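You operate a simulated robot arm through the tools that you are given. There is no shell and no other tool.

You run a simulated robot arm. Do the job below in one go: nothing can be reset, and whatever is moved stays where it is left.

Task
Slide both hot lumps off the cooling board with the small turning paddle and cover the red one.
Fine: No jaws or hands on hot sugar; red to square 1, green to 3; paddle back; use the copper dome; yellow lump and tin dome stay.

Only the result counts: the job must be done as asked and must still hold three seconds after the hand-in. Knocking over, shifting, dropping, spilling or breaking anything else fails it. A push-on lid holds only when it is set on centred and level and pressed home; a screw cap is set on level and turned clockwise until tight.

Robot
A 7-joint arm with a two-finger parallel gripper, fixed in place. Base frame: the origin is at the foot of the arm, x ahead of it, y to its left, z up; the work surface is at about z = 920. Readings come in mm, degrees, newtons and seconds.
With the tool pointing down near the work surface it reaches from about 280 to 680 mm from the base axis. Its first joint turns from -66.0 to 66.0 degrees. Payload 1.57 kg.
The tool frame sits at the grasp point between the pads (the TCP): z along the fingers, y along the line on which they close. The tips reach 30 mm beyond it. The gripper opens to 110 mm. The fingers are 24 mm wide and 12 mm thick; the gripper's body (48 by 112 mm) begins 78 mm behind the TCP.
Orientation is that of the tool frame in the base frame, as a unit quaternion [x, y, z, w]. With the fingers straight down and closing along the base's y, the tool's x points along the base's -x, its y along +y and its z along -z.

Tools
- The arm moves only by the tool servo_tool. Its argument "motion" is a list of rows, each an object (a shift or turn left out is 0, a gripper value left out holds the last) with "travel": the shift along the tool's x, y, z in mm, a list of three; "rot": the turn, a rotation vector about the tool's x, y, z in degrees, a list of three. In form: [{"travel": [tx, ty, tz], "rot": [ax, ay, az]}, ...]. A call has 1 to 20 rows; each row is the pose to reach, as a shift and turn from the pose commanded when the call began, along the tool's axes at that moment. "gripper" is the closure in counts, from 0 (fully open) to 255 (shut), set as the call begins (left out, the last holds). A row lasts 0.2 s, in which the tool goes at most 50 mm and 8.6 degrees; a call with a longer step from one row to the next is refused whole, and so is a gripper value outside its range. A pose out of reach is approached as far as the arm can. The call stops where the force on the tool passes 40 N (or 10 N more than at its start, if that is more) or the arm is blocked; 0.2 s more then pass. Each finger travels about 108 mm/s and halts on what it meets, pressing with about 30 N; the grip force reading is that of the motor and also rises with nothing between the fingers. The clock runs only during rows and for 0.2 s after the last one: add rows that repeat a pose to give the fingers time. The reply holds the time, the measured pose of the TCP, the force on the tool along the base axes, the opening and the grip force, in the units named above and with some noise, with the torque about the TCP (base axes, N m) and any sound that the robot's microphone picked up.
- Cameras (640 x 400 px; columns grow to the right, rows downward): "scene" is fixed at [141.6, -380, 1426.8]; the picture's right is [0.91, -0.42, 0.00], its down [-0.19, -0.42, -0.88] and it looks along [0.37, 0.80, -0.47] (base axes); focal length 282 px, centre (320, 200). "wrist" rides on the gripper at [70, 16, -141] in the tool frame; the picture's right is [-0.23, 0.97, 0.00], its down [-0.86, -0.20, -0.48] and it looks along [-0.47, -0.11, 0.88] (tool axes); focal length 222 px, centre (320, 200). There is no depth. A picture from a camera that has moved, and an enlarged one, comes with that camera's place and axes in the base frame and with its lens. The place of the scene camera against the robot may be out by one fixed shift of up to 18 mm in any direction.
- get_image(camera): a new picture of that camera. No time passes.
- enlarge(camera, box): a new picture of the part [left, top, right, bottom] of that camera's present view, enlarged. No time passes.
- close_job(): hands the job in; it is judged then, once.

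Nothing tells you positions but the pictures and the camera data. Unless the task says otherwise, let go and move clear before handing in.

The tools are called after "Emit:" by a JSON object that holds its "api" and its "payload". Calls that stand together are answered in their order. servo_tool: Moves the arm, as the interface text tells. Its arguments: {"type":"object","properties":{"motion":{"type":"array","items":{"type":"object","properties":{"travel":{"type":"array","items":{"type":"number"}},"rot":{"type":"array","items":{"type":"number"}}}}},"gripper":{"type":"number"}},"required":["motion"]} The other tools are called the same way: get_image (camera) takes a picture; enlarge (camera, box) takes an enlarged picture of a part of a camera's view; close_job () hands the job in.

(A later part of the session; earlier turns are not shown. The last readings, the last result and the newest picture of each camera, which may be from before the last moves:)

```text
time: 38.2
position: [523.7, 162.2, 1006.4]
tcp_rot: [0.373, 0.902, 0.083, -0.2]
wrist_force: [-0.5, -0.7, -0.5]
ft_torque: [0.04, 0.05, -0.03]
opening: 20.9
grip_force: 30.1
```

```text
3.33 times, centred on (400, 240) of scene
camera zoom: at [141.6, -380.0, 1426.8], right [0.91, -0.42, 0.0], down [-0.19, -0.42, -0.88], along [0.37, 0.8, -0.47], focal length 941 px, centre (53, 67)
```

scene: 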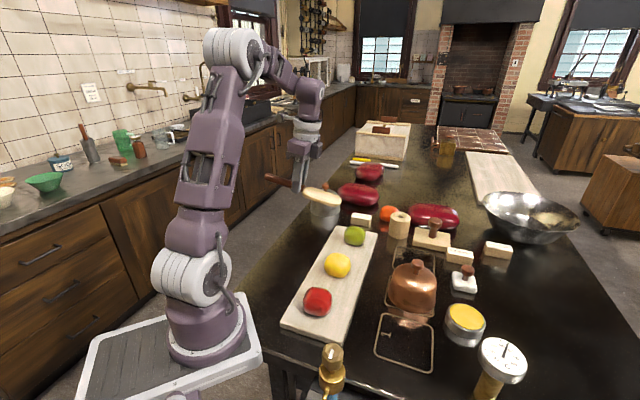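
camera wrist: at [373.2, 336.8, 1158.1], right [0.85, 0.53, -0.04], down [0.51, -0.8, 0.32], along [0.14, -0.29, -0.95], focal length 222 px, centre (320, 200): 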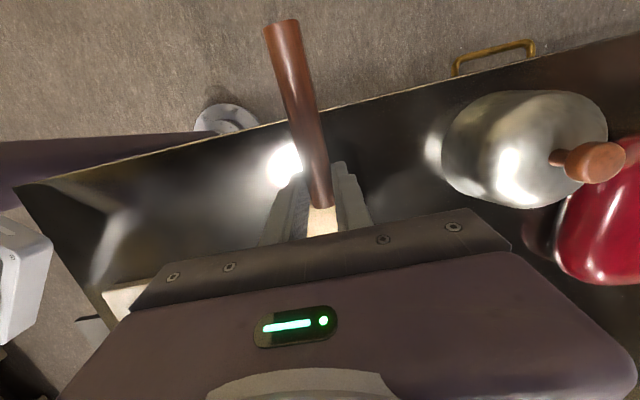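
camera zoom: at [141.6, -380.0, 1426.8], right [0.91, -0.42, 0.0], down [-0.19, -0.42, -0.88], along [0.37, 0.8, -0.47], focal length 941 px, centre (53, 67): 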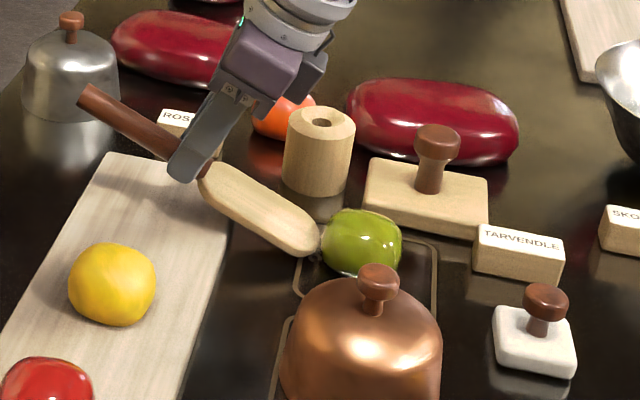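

Emit:
{"api": "servo_tool", "payload": {"motion": [{"travel": [-2.9, 0, -1.36]}, {"travel": [-5.8, 0, -2.72]}, {"travel": [-8.7, 0, -4.08]}, {"travel": [-8.7, 0, -4.08]}, {"travel": [-8.7, 0, -4.08]}]}}

Emit:
{"api": "servo_tool", "payload": {"motion": [{"travel": [1.0, 0, 0.46]}, {"travel": [3.0, 0, 1.4]}, {"travel": [6, 0, 2.8]}, {"travel": [10, 0, 4.6]}, {"travel": [16, 0, 7.4]}, {"travel": [24, 0, 11.2]}, {"travel": [24, 0, 11.2]}]}}

Emit:
{"api": "enlarge", "payload": {"camera": "scene", "box": [340, 180, 460, 300]}}

```text
time: 39.4
position: [530.8, 154.4, 1005.2]
tcp_rot: [0.374, 0.902, 0.083, -0.201]
wrist_force: [0.7, -0.1, -1.3]
ft_torque: [0.01, 0.03, -0.01]
opening: 21.0
grip_force: 30.5
```

```text
time: 41.0
position: [512.8, 175.2, 1006.7]
tcp_rot: [0.373, 0.902, 0.083, -0.2]
wrist_force: [-0.2, -0.4, -1.7]
ft_torque: [0.05, -0.02, 0.02]
opening: 20.7
grip_force: 29.8
```

```text
3.33 times, centred on (400, 240) of scene
camera zoom: at [141.6, -380.0, 1426.8], right [0.91, -0.42, 0.0], down [-0.19, -0.42, -0.88], along [0.37, 0.8, -0.47], focal length 941 px, centre (53, 67)
```

zoom: 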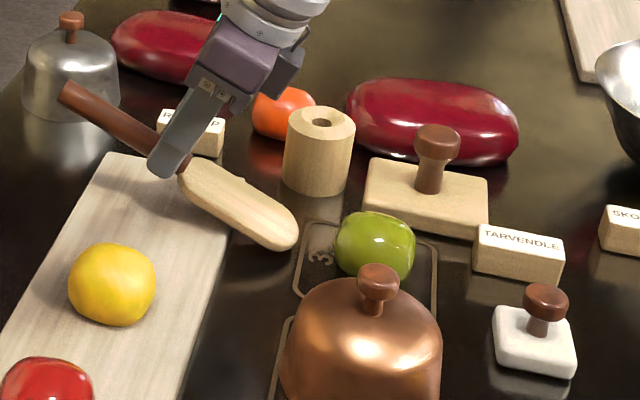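

Green now sits flat near the centre of square 3. I raise the paddle and return to the overhead pose to verify it.

Emit:
{"api": "servo_tool", "payload": {"motion": [{"travel": [12.7, 0, -27.2]}, {"travel": [27.5, 0, -58.9]}, {"travel": [42.3, 0, -90.6], "rot": [0, -5, 0]}, {"travel": [39, -12, -130.9], "rot": [0, -10, 0]}, {"travel": [28.9, -28, -168.5], "rot": [0, -15, 0]}, {"travel": [16.9, -44, -201.8], "rot": [0, -20, 0]}, {"travel": [-1.9, -58, -216], "rot": [0, -25, 0]}, {"travel": [-1.9, -58, -216], "rot": [0, -25, 0]}]}}

Emit:
{"api": "get_image", "payload": {"camera": "wrist"}}

Emit:
{"api": "enlarge", "payload": {"camera": "wrist", "box": [300, 0, 450, 220]}}

Emit:
{"api": "enlarge", "payload": {"camera": "wrist", "box": [120, 0, 280, 220]}}

```text
time: 42.8
position: [536.6, 66.6, 1202.0]
tcp_rot: [0.383, 0.924, -0.001, 0.001]
wrist_force: [-0.7, 0.1, -0.9]
ft_torque: [-0.02, 0.03, 0.03]
opening: 20.7
grip_force: 29.9
```

```text
taken
camera wrist: at [500.1, 127.7, 1343.8], right [0.85, 0.53, 0.0], down [0.46, -0.75, 0.48], along [0.25, -0.41, -0.88], focal length 222 px, centre (320, 200)
```

wrist: 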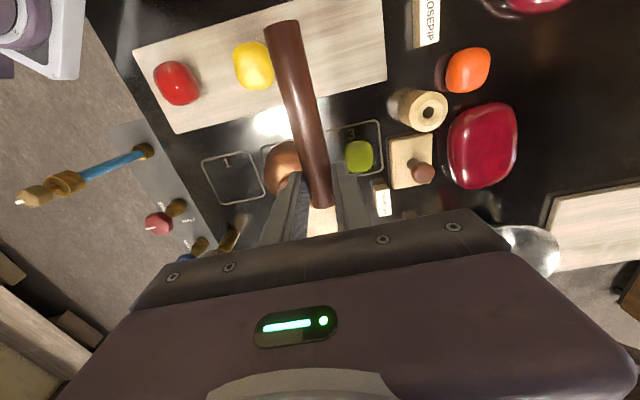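

```text
1.82 times, centred on (375, 110) of wrist
camera zoom: at [500.1, 127.7, 1343.8], right [0.85, 0.53, 0.0], down [0.46, -0.75, 0.48], along [0.25, -0.41, -0.88], focal length 404 px, centre (220, 364)
```

zoom: 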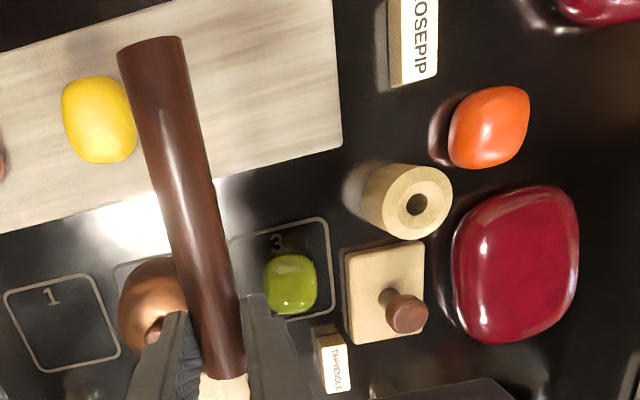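

```text
1.82 times, centred on (200, 110) of wrist
camera zoom: at [500.1, 127.7, 1343.8], right [0.85, 0.53, 0.0], down [0.46, -0.75, 0.48], along [0.25, -0.41, -0.88], focal length 404 px, centre (538, 364)
```

zoom: 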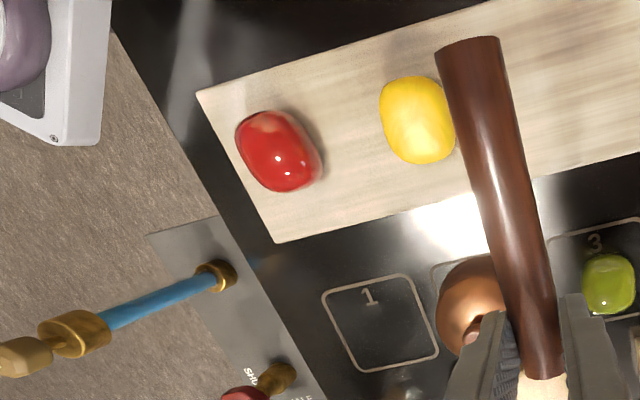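

Overhead view confirms green at about (485,401), well inside square 3. Next I carry the paddle behind the red lump, pitched 30° so the arm can work that close in.

Emit:
{"api": "servo_tool", "payload": {"motion": [{"travel": [12, -10, 2], "rot": [0, 2, 0]}, {"travel": [37, -29, 8], "rot": [0, 5, 0]}, {"travel": [63, -49, 15], "rot": [0, 8, 0]}, {"travel": [89, -70, 23], "rot": [0, 11, 0]}, {"travel": [115, -91, 32], "rot": [0, 15, 0]}, {"travel": [141, -112, 42], "rot": [0, 18, 0]}, {"travel": [167, -133, 52], "rot": [0, 21, 0]}, {"travel": [193, -154, 62], "rot": [0, 25, 0]}, {"travel": [219, -175, 72], "rot": [0, 28, 0]}, {"travel": [237, -190, 80], "rot": [0, 30, 0]}, {"travel": [245, -195.5, 82], "rot": [0, 30, 0]}, {"travel": [245, -195.5, 82], "rot": [0, 30, 0]}]}}

Emit:
{"api": "get_image", "payload": {"camera": "scene"}}

Emit:
{"api": "get_image", "payload": {"camera": "wrist"}}

```text
time: 45.4
position: [224.9, 102.3, 1119.3]
tcp_rot: [0.37, 0.892, 0.099, -0.239]
wrist_force: [0.1, 0.6, -2.0]
ft_torque: [-0.04, -0.01, 0.0]
opening: 21.1
grip_force: 29.8
```

```text
taken
```

scene: 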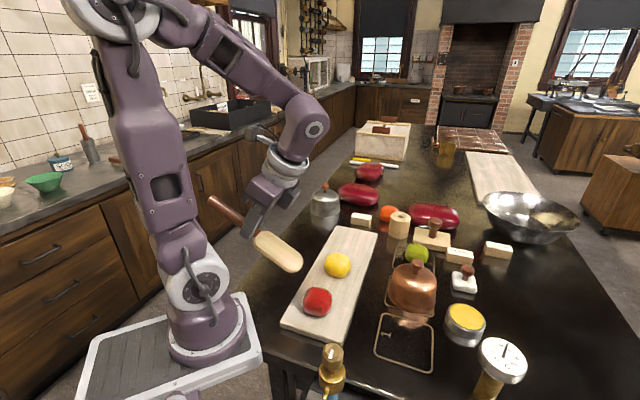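

```text
taken
camera wrist: at [245.3, 106.7, 1277.0], right [0.83, 0.55, -0.11], down [0.55, -0.83, -0.01], along [-0.1, -0.05, -0.99], focal length 222 px, centre (320, 200)
```

wrist: 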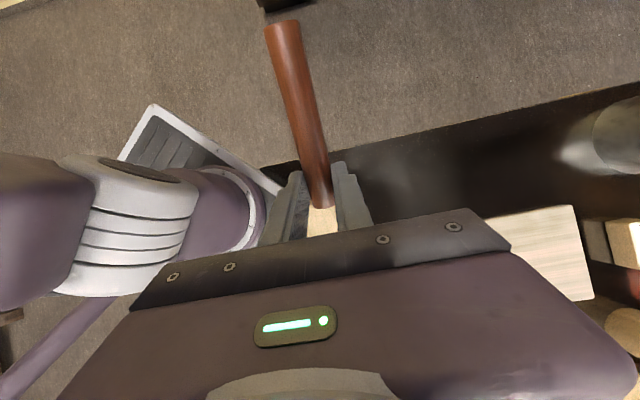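

Emit:
{"api": "servo_tool", "payload": {"motion": [{"travel": [-10, 0, 17.3]}, {"travel": [-20, 0, 34.6]}, {"travel": [-28, 0, 48.5]}, {"travel": [-34, 0, 58.9]}, {"travel": [-38.5, 0, 66.7]}, {"travel": [-38.5, 0, 66.7]}]}}

Emit:
{"api": "enlarge", "payload": {"camera": "scene", "box": [230, 220, 390, 350]}}

```text
time: 46.8
position: [227.0, 102.7, 1041.9]
tcp_rot: [0.37, 0.892, 0.099, -0.24]
wrist_force: [-0.9, 0.1, -1.1]
ft_torque: [0.03, -0.04, 0.05]
opening: 20.9
grip_force: 29.9
```

```text
3.08 times, centred on (310, 285) of scene
camera zoom: at [141.6, -380.0, 1426.8], right [0.91, -0.42, 0.0], down [-0.19, -0.42, -0.88], along [0.37, 0.8, -0.47], focal length 869 px, centre (351, -62)
```

zoom: 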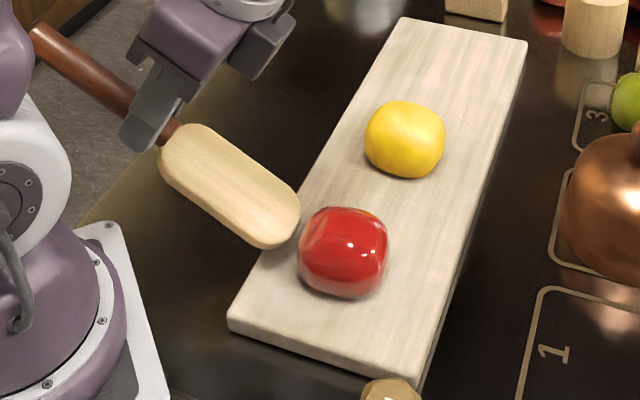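

Emit:
{"api": "enlarge", "payload": {"camera": "scene", "box": [270, 250, 340, 325]}}

```text
5.33 times, centred on (305, 288) of scene
camera zoom: at [141.6, -380.0, 1426.8], right [0.91, -0.42, 0.0], down [-0.19, -0.42, -0.88], along [0.37, 0.8, -0.47], focal length 1506 px, centre (400, -267)
```

zoom: 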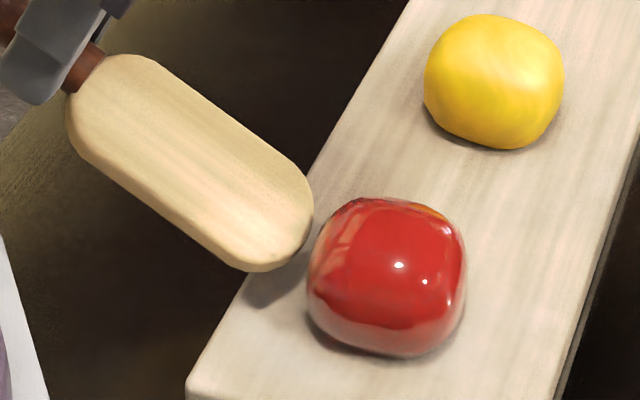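

The blade tip is behind the red lump and lined up. I push slowly 50 mm toward the front edge.

Emit:
{"api": "servo_tool", "payload": {"motion": [{"travel": [-3.6, 0, -2.1]}, {"travel": [-7.2, 0, -4.2]}, {"travel": [-10.8, 0, -6.25]}, {"travel": [-14.4, 0, -8.3]}, {"travel": [-18, 0, -10.4]}, {"travel": [-21.6, 0, -12.5]}, {"travel": [-25.2, 0, -14.55]}, {"travel": [-28.8, 0, -16.6]}, {"travel": [-32.4, 0, -18.7]}, {"travel": [-36, 0, -20.8]}, {"travel": [-39.6, 0, -22.9]}, {"travel": [-43.3, 0, -25]}, {"travel": [-43.3, 0, -25]}]}}

Emit:
{"api": "enlarge", "payload": {"camera": "scene", "box": [270, 240, 400, 350]}}

```text
time: 49.6
position: [262.2, 66.0, 1041.3]
tcp_rot: [0.37, 0.892, 0.099, -0.239]
wrist_force: [0.1, -0.6, -1.2]
ft_torque: [-0.01, 0.06, -0.05]
opening: 20.7
grip_force: 30.3
```

```text
3.64 times, centred on (335, 295) of scene
camera zoom: at [141.6, -380.0, 1426.8], right [0.91, -0.42, 0.0], down [-0.19, -0.42, -0.88], along [0.37, 0.8, -0.47], focal length 1027 px, centre (266, -146)
```

zoom: 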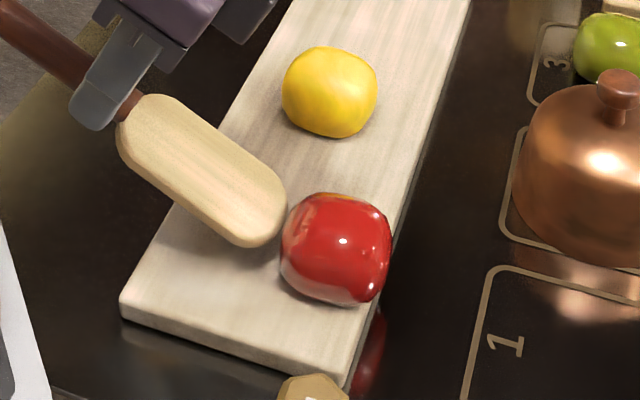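

Emit:
{"api": "servo_tool", "payload": {"motion": [{"travel": [-3, 0, -1.75]}, {"travel": [-6, 0, -3.5]}, {"travel": [-9, 0, -5.2]}, {"travel": [-12, 0, -6.95]}, {"travel": [-15, 0, -8.7]}, {"travel": [-17.3, 0, -10]}, {"travel": [-17.3, 0, -10]}]}}

Emit:
{"api": "enlarge", "payload": {"camera": "scene", "box": [270, 240, 400, 350]}}

```text
time: 51.2
position: [275.3, 53.1, 1041.6]
tcp_rot: [0.37, 0.892, 0.099, -0.239]
wrist_force: [0.1, 1.3, -0.3]
ft_torque: [0.03, 0.02, 0.01]
opening: 20.7
grip_force: 29.6
```

```text
3.64 times, centred on (335, 295) of scene
camera zoom: at [141.6, -380.0, 1426.8], right [0.91, -0.42, 0.0], down [-0.19, -0.42, -0.88], along [0.37, 0.8, -0.47], focal length 1027 px, centre (266, -146)
```

zoom: 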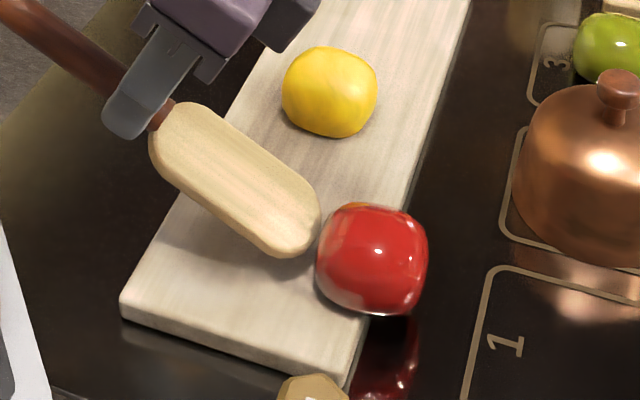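

Emit:
{"api": "servo_tool", "payload": {"motion": [{"travel": [-2, 0, -1.15]}, {"travel": [-4, 0, -2.3]}, {"travel": [-6, 0, -3.45]}, {"travel": [-6, 0, -3.45]}, {"travel": [-6, 0, -3.45]}]}}

Emit:
{"api": "enlarge", "payload": {"camera": "scene", "box": [270, 240, 400, 350]}}

```text
time: 52.4
position: [281.0, 48.6, 1041.4]
tcp_rot: [0.37, 0.892, 0.099, -0.239]
wrist_force: [0.9, -0.3, -1.8]
ft_torque: [0.01, -0.03, 0.0]
opening: 20.9
grip_force: 30.4
```

```text
3.64 times, centred on (335, 295) of scene
camera zoom: at [141.6, -380.0, 1426.8], right [0.91, -0.42, 0.0], down [-0.19, -0.42, -0.88], along [0.37, 0.8, -0.47], focal length 1027 px, centre (266, -146)
```

zoom: 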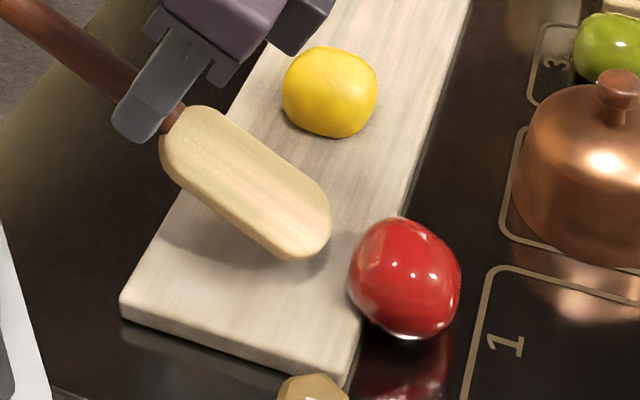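

The red lump has tipped gently over the edge and rests against the board. I lower the tip a little and continue pushing.

Emit:
{"api": "servo_tool", "payload": {"motion": [{"travel": [-2.5, 0, 4.33]}, {"travel": [-5, 0, 8.66]}, {"travel": [-8.8, 0, 6.46]}, {"travel": [-12.6, 0, 4.26]}, {"travel": [-16.4, 0, 2.06]}, {"travel": [-20.2, 0, -0.14]}, {"travel": [-24.05, 0, -2.34]}, {"travel": [-27.9, 0, -4.54]}, {"travel": [-31.7, 0, -6.74]}, {"travel": [-35.5, 0, -8.94]}, {"travel": [-39.3, 0, -11.14]}, {"travel": [-43.1, 0, -13.34]}, {"travel": [-43.1, 0, -13.34]}]}}

Emit:
{"api": "enlarge", "payload": {"camera": "scene", "box": [290, 240, 440, 370]}}

```text
time: 55.2
position: [312.2, 16.7, 1032.5]
tcp_rot: [0.37, 0.893, 0.098, -0.239]
wrist_force: [0.3, 1.1, -0.7]
ft_torque: [0.04, 0.02, -0.01]
opening: 20.8
grip_force: 29.9
```

```text
3.08 times, centred on (365, 305) of scene
camera zoom: at [141.6, -380.0, 1426.8], right [0.91, -0.42, 0.0], down [-0.19, -0.42, -0.88], along [0.37, 0.8, -0.47], focal length 869 px, centre (182, -123)
```

zoom: 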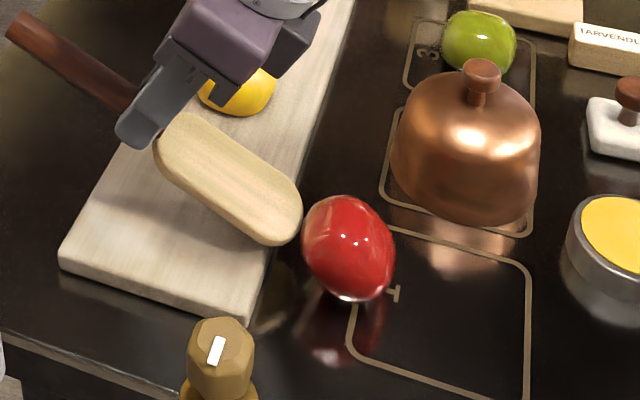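

Emit:
{"api": "servo_tool", "payload": {"motion": [{"travel": [-5.9, 0, 1.2]}, {"travel": [-11.8, 0, 2.4]}, {"travel": [-15.7, 0, 0.2]}, {"travel": [-19.6, 0, -2.1]}, {"travel": [-23.5, 0, -4.3]}, {"travel": [-27.4, 0, -6.6]}, {"travel": [-31.3, 0, -8.8]}, {"travel": [-35.2, 0, -11.1]}, {"travel": [-35.2, 0, -11.1]}]}}

Emit:
{"api": "enlarge", "payload": {"camera": "scene", "box": [290, 240, 440, 370]}}

```text
time: 57.2
position: [337.3, -9.5, 1023.1]
tcp_rot: [0.37, 0.892, 0.099, -0.239]
wrist_force: [-0.3, 0.5, -0.8]
ft_torque: [0.05, 0.04, 0.0]
opening: 20.9
grip_force: 30.2
```

```text
3.08 times, centred on (365, 305) of scene
camera zoom: at [141.6, -380.0, 1426.8], right [0.91, -0.42, 0.0], down [-0.19, -0.42, -0.88], along [0.37, 0.8, -0.47], focal length 869 px, centre (182, -123)
```

zoom: 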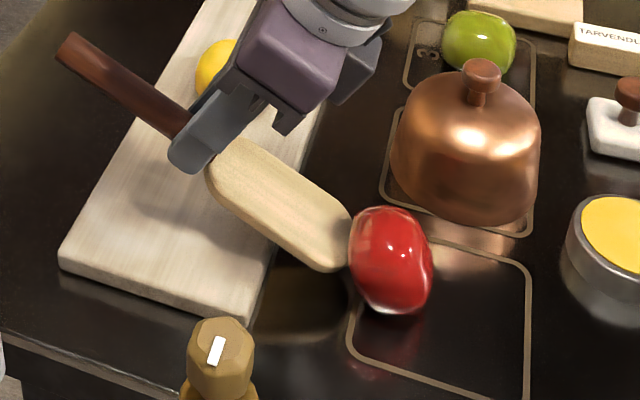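

Emit:
{"api": "servo_tool", "payload": {"motion": [{"travel": [-3.9, 0, 1.2]}, {"travel": [-7.8, 0, 2.4]}, {"travel": [-11.7, 0, 0.2]}, {"travel": [-15.6, 0, -2.1]}, {"travel": [-19.5, 0, -4.3]}, {"travel": [-23.4, 0, -6.6]}, {"travel": [-23.4, 0, -6.6]}]}}

Emit:
{"api": "enlarge", "payload": {"camera": "scene", "box": [290, 240, 440, 370]}}

```text
time: 58.8
position: [353.7, -24.8, 1016.8]
tcp_rot: [0.37, 0.892, 0.1, -0.238]
wrist_force: [-0.4, -0.9, -0.4]
ft_torque: [0.0, 0.02, -0.03]
opening: 21.0
grip_force: 30.0
```

```text
3.08 times, centred on (365, 305) of scene
camera zoom: at [141.6, -380.0, 1426.8], right [0.91, -0.42, 0.0], down [-0.19, -0.42, -0.88], along [0.37, 0.8, -0.47], focal length 869 px, centre (182, -123)
```

zoom: 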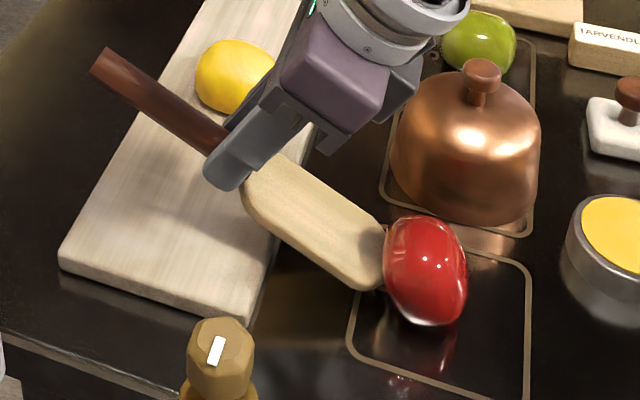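

The red lump is leaning on the blade near square 1. I back off slowly to let it settle flat, then will nudge it low the rest of the way.

Emit:
{"api": "servo_tool", "payload": {"motion": [{"travel": [1.7, 0, 1]}, {"travel": [4.3, 0, 2.5]}, {"travel": [7.8, 0, 4.5]}, {"travel": [12.1, 0, 7]}, {"travel": [17.3, 0, 10]}, {"travel": [24.2, 0, 14]}, {"travel": [31.2, 0, 18]}, {"travel": [31.2, 0, 18]}]}}

Emit:
{"api": "enlarge", "payload": {"camera": "scene", "box": [290, 240, 440, 370]}}

```text
time: 60.6
position: [328.9, -0.2, 1017.7]
tcp_rot: [0.37, 0.892, 0.1, -0.239]
wrist_force: [0.5, -0.6, -1.1]
ft_torque: [0.0, 0.01, -0.01]
opening: 20.9
grip_force: 30.3
```

```text
3.08 times, centred on (365, 305) of scene
camera zoom: at [141.6, -380.0, 1426.8], right [0.91, -0.42, 0.0], down [-0.19, -0.42, -0.88], along [0.37, 0.8, -0.47], focal length 869 px, centre (182, -123)
```

zoom: 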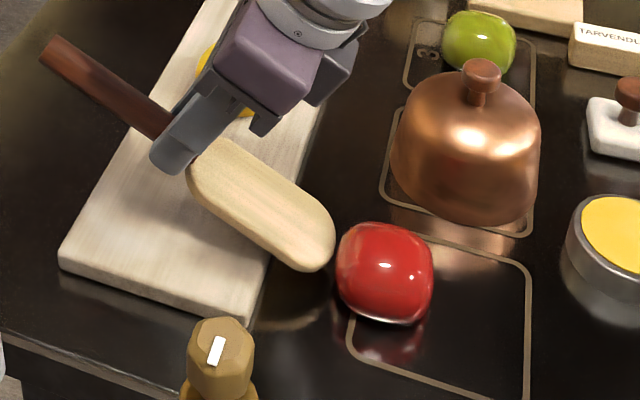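

Emit:
{"api": "servo_tool", "payload": {"motion": [{"travel": [-1.75, -2.5, 3.03]}, {"travel": [-3.5, -5, 6.06]}, {"travel": [-7.1, -5, 3.96]}, {"travel": [-10.8, -5, 1.86]}, {"travel": [-14.4, -5, -0.24]}, {"travel": [-18.1, -5, -2.34]}, {"travel": [-21.7, -5, -4.44]}, {"travel": [-25.3, -5, -6.54]}, {"travel": [-29, -5, -8.64]}, {"travel": [-32.6, -5, -10.74]}, {"travel": [-36.3, -5, -12.84]}, {"travel": [-36.3, -5, -12.84]}]}}

Emit:
{"api": "enlarge", "payload": {"camera": "scene", "box": [290, 240, 440, 370]}}

```text
time: 63.2
position: [352.1, -29.5, 1010.8]
tcp_rot: [0.37, 0.893, 0.098, -0.239]
wrist_force: [-0.8, 1.1, -1.1]
ft_torque: [0.03, 0.04, 0.0]
opening: 20.9
grip_force: 30.0
```

```text
3.08 times, centred on (365, 305) of scene
camera zoom: at [141.6, -380.0, 1426.8], right [0.91, -0.42, 0.0], down [-0.19, -0.42, -0.88], along [0.37, 0.8, -0.47], focal length 869 px, centre (182, -123)
```

zoom: 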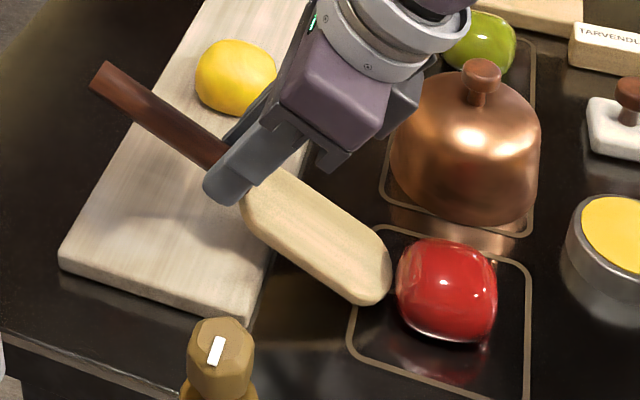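

Red is now centred on square 1. I back the blade off slowly and re-check.

Emit:
{"api": "servo_tool", "payload": {"motion": [{"travel": [0.9, 0, 0.5]}, {"travel": [2.6, 0, 1.5]}, {"travel": [6, 0, 3.5]}, {"travel": [10.4, 0, 6]}, {"travel": [17.3, 0, 10]}, {"travel": [26, 0, 15]}, {"travel": [26, 0, 15]}]}}

Emit:
{"api": "enlarge", "payload": {"camera": "scene", "box": [290, 240, 440, 370]}}

```text
time: 64.8
position: [329.4, -9.4, 1010.6]
tcp_rot: [0.37, 0.892, 0.099, -0.239]
wrist_force: [0.1, -1.0, -0.6]
ft_torque: [0.0, -0.03, 0.01]
opening: 21.0
grip_force: 30.4
```

```text
3.08 times, centred on (365, 305) of scene
camera zoom: at [141.6, -380.0, 1426.8], right [0.91, -0.42, 0.0], down [-0.19, -0.42, -0.88], along [0.37, 0.8, -0.47], focal length 869 px, centre (182, -123)
```

zoom: 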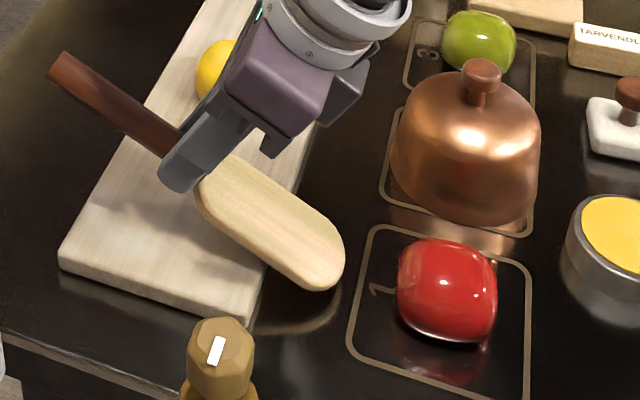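

Red stays put on square 1. Now I lift the paddle clear and level it, before carrying it back to its original spot.

Emit:
{"api": "servo_tool", "payload": {"motion": [{"travel": [10, 0, -17.3]}, {"travel": [25, 0, -43.3]}, {"travel": [40, 0, -69.3], "rot": [0, -6, 0]}, {"travel": [55, 0, -95.3], "rot": [0, -12, 0]}, {"travel": [60, 0, -103.9], "rot": [0, -18, 0]}, {"travel": [60, 0, -103.9], "rot": [0, -24, 0]}, {"travel": [60, 0, -103.9], "rot": [0, -30, 0]}, {"travel": [60, 0, -103.9], "rot": [0, -30, 0]}]}}

Emit:
{"api": "get_image", "payload": {"camera": "wrist"}}

Emit:
{"api": "get_image", "payload": {"camera": "scene"}}

```text
time: 66.6
position: [330.0, -9.6, 1131.6]
tcp_rot: [0.382, 0.924, 0.0, 0.001]
wrist_force: [0.0, -0.3, -0.9]
ft_torque: [0.01, 0.0, 0.01]
opening: 21.2
grip_force: 30.5
```

```text
taken
camera wrist: at [292.7, 52.0, 1272.8], right [0.85, 0.53, 0.0], down [0.46, -0.75, 0.48], along [0.25, -0.41, -0.88], focal length 222 px, centre (320, 200)
```

wrist: 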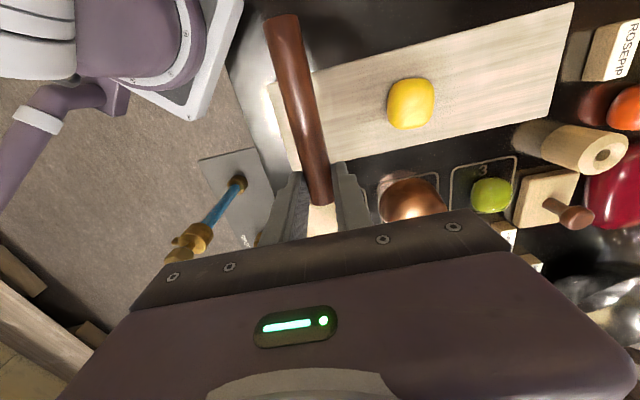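

```text
taken
```

scene: 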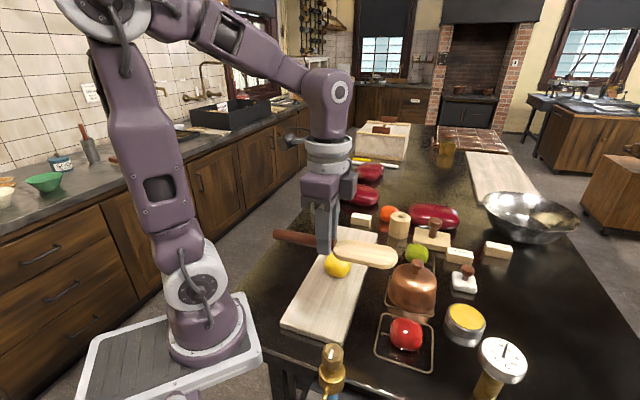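

Emit:
{"api": "servo_tool", "payload": {"motion": [{"travel": [8, 5, 0], "rot": [0, 0, -7.5]}, {"travel": [22, 14, 2], "rot": [0, 0, -15]}, {"travel": [36, 23, 6], "rot": [0, 0, -22.5]}, {"travel": [50, 32, 10], "rot": [0, 0, -30]}, {"travel": [65, 42, 15], "rot": [0, 0, -37.5]}, {"travel": [80, 51, 20], "rot": [0, 0, -45]}, {"travel": [95, 61, 25], "rot": [0, 0, -52.5]}, {"travel": [110, 71, 30], "rot": [0, 0, -60]}, {"travel": [125, 80, 35], "rot": [0, 0, -67.5]}, {"travel": [140, 90, 40], "rot": [0, 0, -75]}, {"travel": [152, 98, 46], "rot": [0, 0, -82.5]}, {"travel": [159.6, 103, 51.6], "rot": [0, 0, -90]}, {"travel": [159.6, 103, 51.6], "rot": [0, 0, -90]}]}}

Emit:
{"api": "get_image", "payload": {"camera": "wrist"}}

```text
time: 69.4
position: [289.8, 176.2, 1078.1]
tcp_rot: [-0.383, 0.924, 0.0, 0.0]
wrist_force: [-0.5, 0.3, -1.6]
ft_torque: [-0.01, 0.05, 0.01]
opening: 20.8
grip_force: 29.7
```

```text
taken
camera wrist: at [229.8, 138.8, 1221.2], right [-0.53, 0.85, 0.0], down [0.74, 0.47, 0.48], along [0.41, 0.25, -0.88], focal length 222 px, centre (320, 200)
```

wrist: 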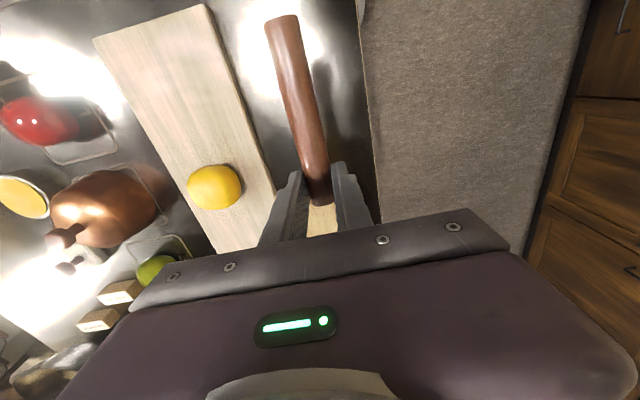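

Emit:
{"api": "servo_tool", "payload": {"motion": [{"travel": [0, 0, 20]}, {"travel": [0, 0, 45]}, {"travel": [0, 0, 70]}, {"travel": [0, 0, 92]}, {"travel": [0, 0, 108]}, {"travel": [0, 0, 118]}, {"travel": [0, 0, 123]}, {"travel": [0, 0, 123]}]}}

Emit:
{"api": "enlarge", "payload": {"camera": "scene", "box": [240, 220, 320, 310]}}

```text
time: 71.2
position: [290.2, 177.1, 956.3]
tcp_rot: [-0.382, 0.924, 0.0, 0.0]
wrist_force: [1.1, -0.6, -1.9]
ft_torque: [0.01, 0.0, 0.03]
opening: 20.9
grip_force: 30.0
```

```text
4.44 times, centred on (280, 265) of scene
camera zoom: at [141.6, -380.0, 1426.8], right [0.91, -0.42, 0.0], down [-0.19, -0.42, -0.88], along [0.37, 0.8, -0.47], focal length 1255 px, centre (498, -89)
```

zoom: 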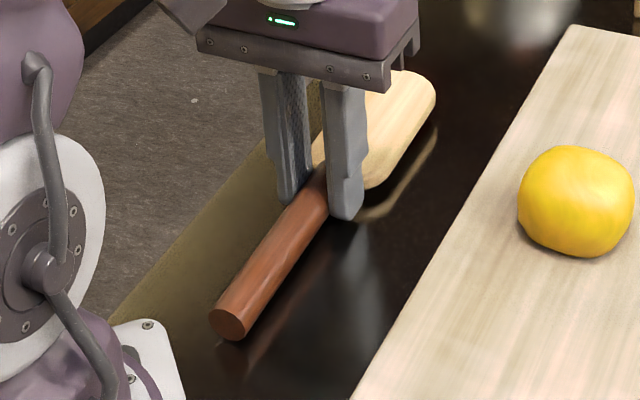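

The paddle is a few mm above its resting place. I make a tiny alignment correction and lower until it rests.

Emit:
{"api": "servo_tool", "payload": {"motion": [{"travel": [-1.2, 0.7, 1], "rot": [0, 0, 1]}, {"travel": [-2.5, 1.5, 2], "rot": [0, 0, 2]}, {"travel": [-2.5, 1.5, 3], "rot": [0, 0, 2]}, {"travel": [-2.5, 1.5, 3], "rot": [0, 0, 2]}]}}

Emit:
{"api": "servo_tool", "payload": {"motion": [{"travel": [0, 0, 0.5]}, {"travel": [0, 0, 1.0]}, {"travel": [0, 0, 1.5]}, {"travel": [0, 0, 1.5]}]}}

Emit:
{"api": "enlarge", "payload": {"camera": "scene", "box": [240, 220, 320, 310]}}

```text
time: 72.2
position: [290.4, 179.4, 953.9]
tcp_rot: [-0.366, 0.931, 0.0, -0.001]
wrist_force: [0.8, 0.4, 6.1]
ft_torque: [-0.47, 0.48, 0.03]
opening: 20.8
grip_force: 29.6
```

```text
time: 73.2
position: [291.1, 179.9, 950.5]
tcp_rot: [-0.367, 0.93, 0.0, 0.0]
wrist_force: [1.7, 1.1, 3.1]
ft_torque: [-0.3, 0.33, -0.03]
opening: 20.9
grip_force: 29.4
```

```text
4.44 times, centred on (280, 265) of scene
camera zoom: at [141.6, -380.0, 1426.8], right [0.91, -0.42, 0.0], down [-0.19, -0.42, -0.88], along [0.37, 0.8, -0.47], focal length 1255 px, centre (498, -89)
```

zoom: 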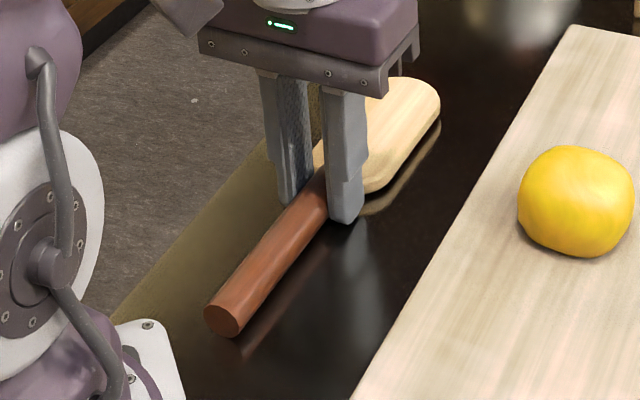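

The paddle's handle end is touching at its original spot. I release it and retreat straight up.

Emit:
{"api": "servo_tool", "payload": {"motion": [{"travel": [0, 0, 0]}, {"travel": [0, 0, 0]}, {"travel": [0, 0, 0]}, {"travel": [0, 0, 0]}], "gripper": 130}}

Emit:
{"api": "servo_tool", "payload": {"motion": [{"travel": [0, 0, -10]}, {"travel": [0, 0, -35]}, {"travel": [0, 0, -65]}, {"travel": [0, 0, -100]}, {"travel": [0, 0, -140]}, {"travel": [0, 0, -170]}, {"travel": [0, 0, -170]}]}}

Emit:
{"api": "enlarge", "payload": {"camera": "scene", "box": [240, 220, 320, 310]}}

Emit:
{"api": "get_image", "payload": {"camera": "wrist"}}

```text
time: 74.2
position: [290.1, 179.0, 952.0]
tcp_rot: [-0.367, 0.93, 0.0, -0.001]
wrist_force: [-0.7, -0.6, 0.6]
ft_torque: [-0.02, -0.02, 0.0]
opening: 53.8
grip_force: 0.2
```

```text
time: 75.8
position: [290.3, 178.9, 1122.1]
tcp_rot: [-0.366, 0.93, 0.0, 0.0]
wrist_force: [0.0, 0.6, 0.4]
ft_torque: [-0.01, -0.02, 0.02]
opening: 53.9
grip_force: 0.0
```

```text
4.44 times, centred on (280, 265) of scene
camera zoom: at [141.6, -380.0, 1426.8], right [0.91, -0.42, 0.0], down [-0.19, -0.42, -0.88], along [0.37, 0.8, -0.47], focal length 1255 px, centre (498, -89)
```

zoom: 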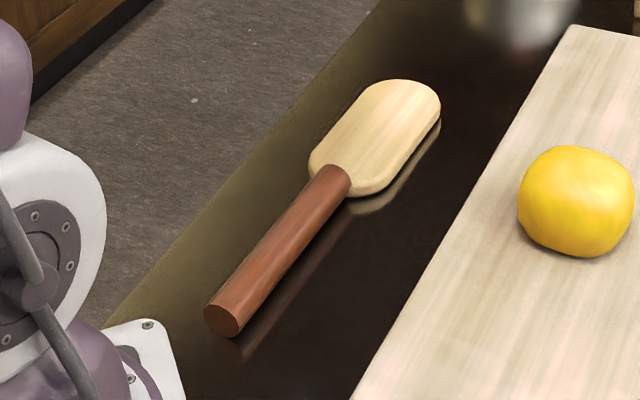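

```text
taken
camera wrist: at [228.9, 143.2, 1263.9], right [-0.5, 0.87, 0.0], down [0.76, 0.44, 0.48], along [0.41, 0.24, -0.88], focal length 222 px, centre (320, 200)
```

wrist: 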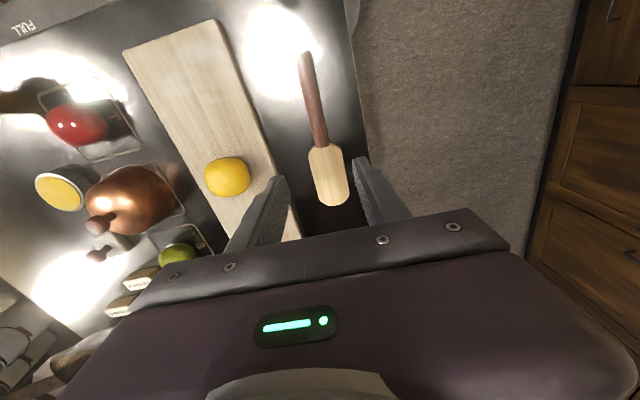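

The paddle is back in its place. Next is the copper dome: I estimate its knob at about (536,−36, z≈1008). I zoom in to measure the knob and dome profile.

Emit:
{"api": "enlarge", "payload": {"camera": "scene", "box": [370, 245, 460, 325]}}

Emit:
{"api": "enlarge", "payload": {"camera": "scene", "box": [360, 290, 540, 400]}}

Emit:
{"api": "enlarge", "payload": {"camera": "wrist", "box": [0, 50, 220, 300]}}

```text
5.00 times, centred on (415, 285) of scene
camera zoom: at [141.6, -380.0, 1426.8], right [0.91, -0.42, 0.0], down [-0.19, -0.42, -0.88], along [0.37, 0.8, -0.47], focal length 1412 px, centre (-155, -225)
```

zoom: 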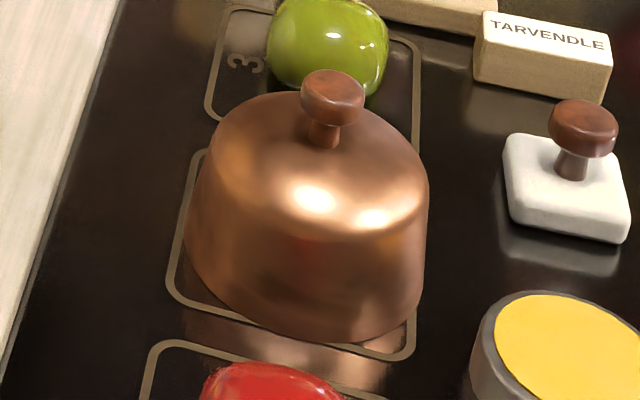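

```text
3.56 times, centred on (450, 345) of scene
camera zoom: at [141.6, -380.0, 1426.8], right [0.91, -0.42, 0.0], down [-0.19, -0.42, -0.88], along [0.37, 0.8, -0.47], focal length 1004 px, centre (-142, -316)
```

zoom: 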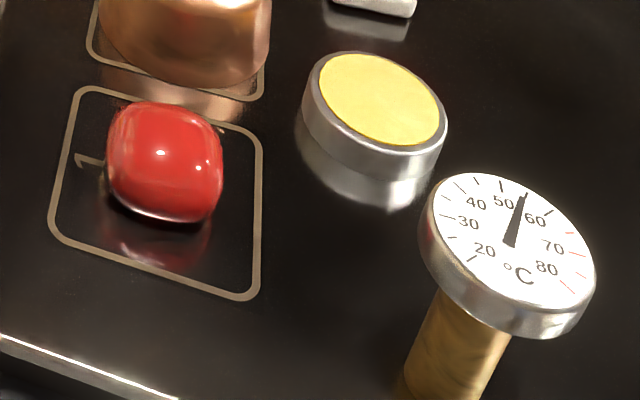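

```text
1.60 times, centred on (110, 175) of wrist
camera zoom: at [228.9, 143.2, 1263.9], right [-0.5, 0.87, 0.0], down [0.76, 0.44, 0.48], along [0.41, 0.24, -0.88], focal length 355 px, centre (656, 240)
```

zoom: 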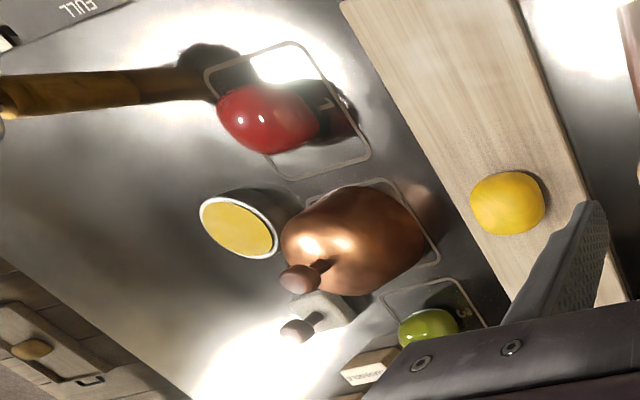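

The thermometer post stands well away near (479,−262). Red is at about (445,−124), and the dome knob near (536,−36) with its cap around z≈1012. I move above the knob with the gripper opened to about 54 mm.

Emit:
{"api": "servo_tool", "payload": {"motion": [{"travel": [-2, -16, -10], "rot": [0, 0, 3]}, {"travel": [-5, -48, -15], "rot": [0, 0, 7]}, {"travel": [-8.5, -83, -15], "rot": [0, 0, 11]}, {"travel": [-12, -118, -15], "rot": [0, 0, 16]}, {"travel": [-15.6, -153, -10], "rot": [0, 0, 21]}, {"travel": [-19.2, -188, -5], "rot": [0, 0, 26]}, {"travel": [-22.8, -223, 0], "rot": [0, 0, 31]}, {"travel": [-26.4, -258, 5], "rot": [0, 0, 36]}, {"travel": [-30, -292, 12], "rot": [0, 0, 40]}, {"travel": [-32.4, -316, 18], "rot": [0, 0, 42]}, {"travel": [-33.3, -324.4, 22], "rot": [0, 0, 43]}, {"travel": [-33.3, -324.4, 22], "rot": [0, 0, 43]}], "gripper": 130}}

Emit:
{"api": "get_image", "payload": {"camera": "wrist"}}

Emit:
{"api": "get_image", "payload": {"camera": "scene"}}

```text
time: 78.4
position: [536.7, -35.0, 1100.3]
tcp_rot: [0.0, 1.0, 0.0, 0.0]
wrist_force: [0.6, 0.1, -0.1]
ft_torque: [-0.01, -0.01, -0.02]
opening: 53.9
grip_force: 0.1
```

```text
taken
camera wrist: at [467.8, -18.6, 1241.8], right [0.23, 0.97, 0.0], down [0.85, -0.2, 0.48], along [0.47, -0.11, -0.88], focal length 222 px, centre (320, 200)
```

wrist: 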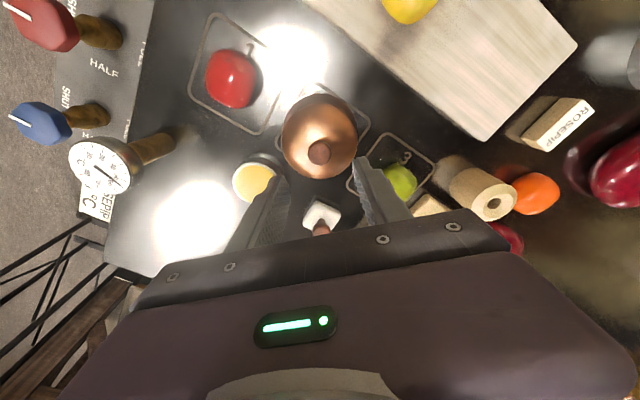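

```text
taken
```

scene: 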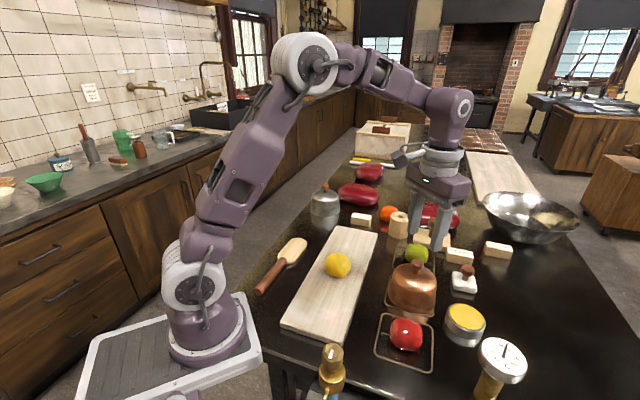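

Emit:
{"api": "enlarge", "payload": {"camera": "wrist", "box": [180, 0, 400, 240]}}

Emit:
{"api": "enlarge", "payload": {"camera": "wrist", "box": [270, 80, 380, 190]}}

```text
1.67 times, centred on (290, 120) of wrist
camera zoom: at [467.8, -18.6, 1241.8], right [0.23, 0.97, 0.0], down [0.85, -0.2, 0.48], along [0.47, -0.11, -0.88], focal length 370 px, centre (370, 333)
```

zoom: 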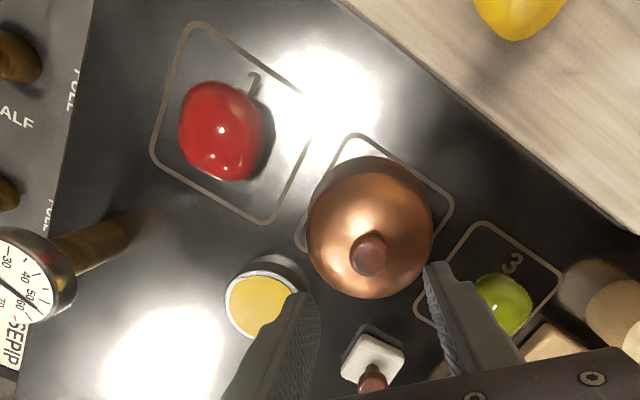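

```text
3.64 times, centred on (325, 135) of wrist
camera zoom: at [467.8, -18.6, 1241.8], right [0.23, 0.97, 0.0], down [0.85, -0.2, 0.48], along [0.47, -0.11, -0.88], focal length 808 px, centre (302, 436)
```

zoom: 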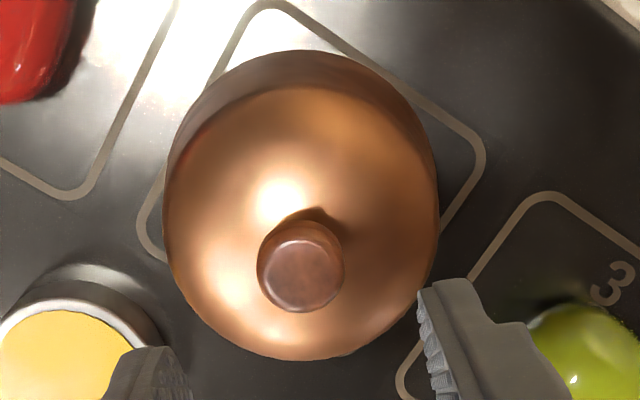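

The knob is directly below the TCP (within 1 mm), and red measures (444,−122) against square 1's centre (444.5,−121). I lower onto the knob with tips kept just above the dome's top.

Emit:
{"api": "servo_tool", "payload": {"motion": [{"travel": [0.8, 0, 15]}, {"travel": [0.8, 0, 35]}, {"travel": [0.8, 0, 52]}, {"travel": [0.8, 0, 64]}, {"travel": [0.8, 0, 71]}, {"travel": [0.8, 0, 73]}, {"travel": [0.8, 0, 73]}]}}

Emit:
{"api": "enlarge", "payload": {"camera": "scene", "box": [370, 220, 470, 320]}}

Emit:
{"api": "get_image", "payload": {"camera": "wrist"}}

```text
time: 80.0
position: [536.4, -36.0, 1026.3]
tcp_rot: [0.0, 1.0, 0.0, 0.0]
wrist_force: [0.3, 0.0, -0.8]
ft_torque: [-0.03, 0.0, 0.02]
opening: 53.6
grip_force: 0.1
```

```text
4.00 times, centred on (420, 270) of scene
camera zoom: at [141.6, -380.0, 1426.8], right [0.91, -0.42, 0.0], down [-0.19, -0.42, -0.88], along [0.37, 0.8, -0.47], focal length 1129 px, centre (-80, -80)
```

zoom: 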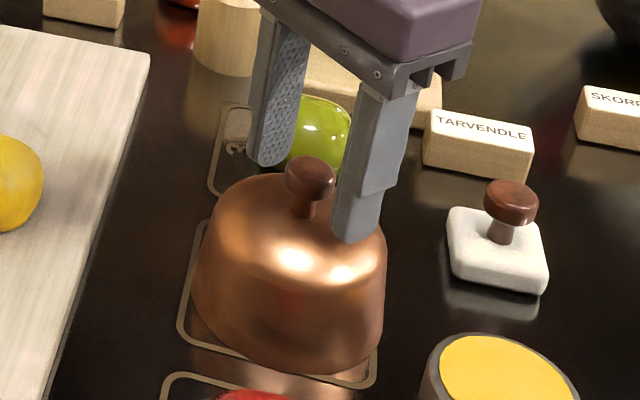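

```text
taken
camera wrist: at [466.4, -18.4, 1168.6], right [0.23, 0.97, 0.0], down [0.86, -0.2, 0.48], along [0.47, -0.11, -0.88], focal length 222 px, centre (320, 200)
```

wrist: 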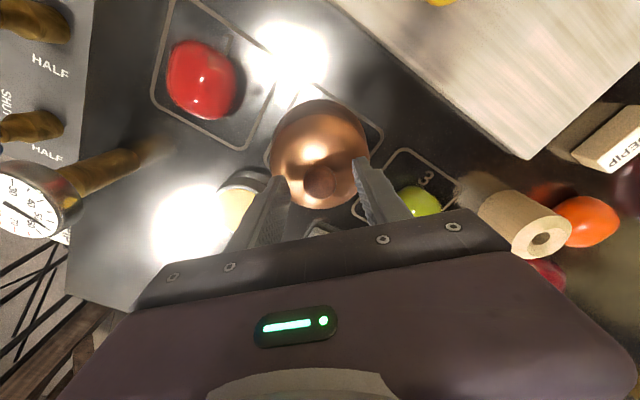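

Emit:
{"api": "servo_tool", "payload": {"motion": [{"travel": [0, 0, 0]}, {"travel": [0, 0, 0]}, {"travel": [0, 0, 0]}, {"travel": [0, 0, 0]}, {"travel": [0, 0, 0]}], "gripper": 255}}

Emit:
{"api": "enlarge", "payload": {"camera": "scene", "box": [370, 220, 470, 320]}}

```text
time: 81.2
position: [535.8, -35.1, 1026.7]
tcp_rot: [0.0, 1.0, 0.001, 0.0]
wrist_force: [0.4, 0.6, -0.8]
ft_torque: [0.0, 0.03, 0.0]
opening: 24.8
grip_force: 29.5
```

```text
4.00 times, centred on (420, 270) of scene
camera zoom: at [141.6, -380.0, 1426.8], right [0.91, -0.42, 0.0], down [-0.19, -0.42, -0.88], along [0.37, 0.8, -0.47], focal length 1129 px, centre (-80, -80)
```

zoom: 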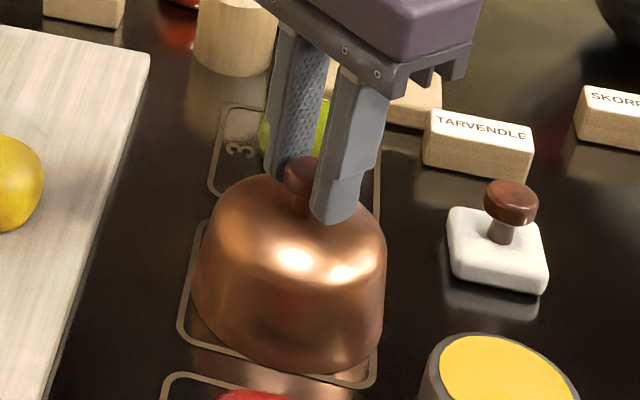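

Gripped at 24.8 mm. I lift slowly and check that the dome comes up level.

Emit:
{"api": "servo_tool", "payload": {"motion": [{"travel": [0, 0, -2]}, {"travel": [0, 0, -5]}, {"travel": [0, 0, -9]}, {"travel": [0, 0, -14]}, {"travel": [0, 0, -20]}, {"travel": [0, 0, -20]}]}}

Emit:
{"api": "enlarge", "payload": {"camera": "scene", "box": [370, 220, 470, 320]}}

```text
time: 82.6
position: [535.6, -34.5, 1048.5]
tcp_rot: [0.0, 1.0, -0.001, -0.001]
wrist_force: [-0.4, 0.6, -0.8]
ft_torque: [-0.01, -0.02, -0.02]
opening: 24.4
grip_force: 29.9
```

```text
4.00 times, centred on (420, 270) of scene
camera zoom: at [141.6, -380.0, 1426.8], right [0.91, -0.42, 0.0], down [-0.19, -0.42, -0.88], along [0.37, 0.8, -0.47], focal length 1129 px, centre (-80, -80)
```

zoom: 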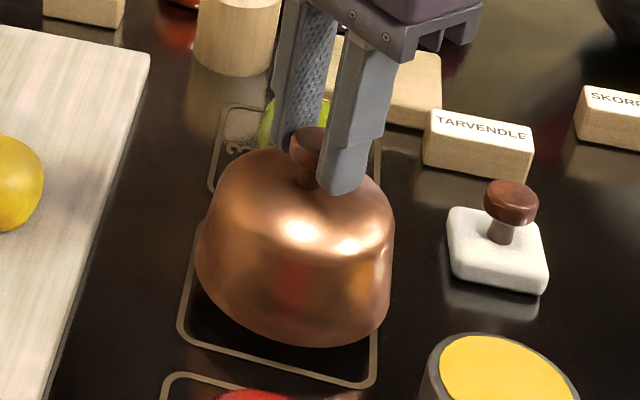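

The dome is up and level. I raise it well above the lump height and carry it over square 1.

Emit:
{"api": "servo_tool", "payload": {"motion": [{"travel": [0, 0, -8]}, {"travel": [0, 0, -22]}, {"travel": [0, 0, -40]}, {"travel": [0, 0, -58]}, {"travel": [3, -3, -70]}, {"travel": [12, -11, -72]}, {"travel": [24, -22, -72]}, {"travel": [38, -35, -72]}, {"travel": [52, -49, -72]}, {"travel": [66, -62, -72]}, {"travel": [78, -73, -72]}, {"travel": [87, -82, -72]}, {"travel": [91, -86, -72]}, {"travel": [91, -86, -72]}]}}

Emit:
{"api": "get_image", "payload": {"camera": "wrist"}}

Emit:
{"api": "enlarge", "payload": {"camera": "scene", "box": [340, 220, 480, 380]}}

```text
time: 85.6
position: [445.0, -121.2, 1118.1]
tcp_rot: [0.001, 1.0, 0.0, 0.0]
wrist_force: [-0.1, -1.0, -1.4]
ft_torque: [0.02, -0.02, -0.01]
opening: 24.6
grip_force: 30.0
```

```text
taken
camera wrist: at [375.4, -104.7, 1261.0], right [0.23, 0.97, 0.0], down [0.86, -0.2, 0.48], along [0.47, -0.11, -0.88], focal length 222 px, centre (320, 200)
```

wrist: 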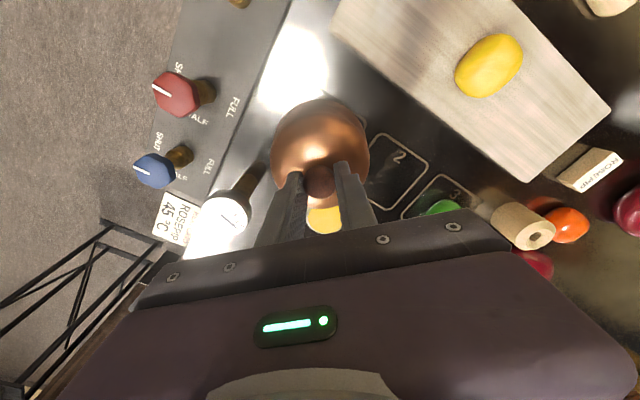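

```text
2.50 times, centred on (410, 300) of scene
camera zoom: at [141.6, -380.0, 1426.8], right [0.91, -0.42, 0.0], down [-0.19, -0.42, -0.88], along [0.37, 0.8, -0.47], focal length 706 px, centre (95, -50)
```

zoom: 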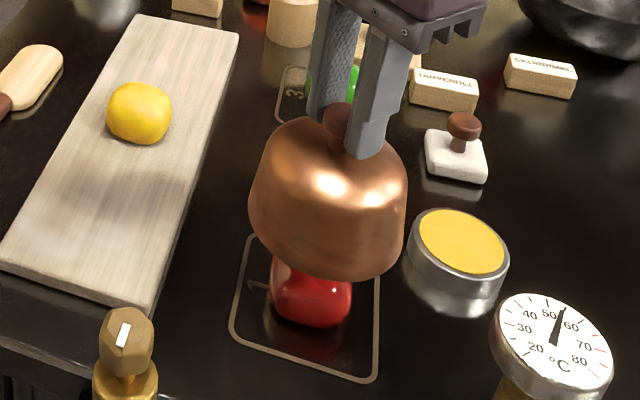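

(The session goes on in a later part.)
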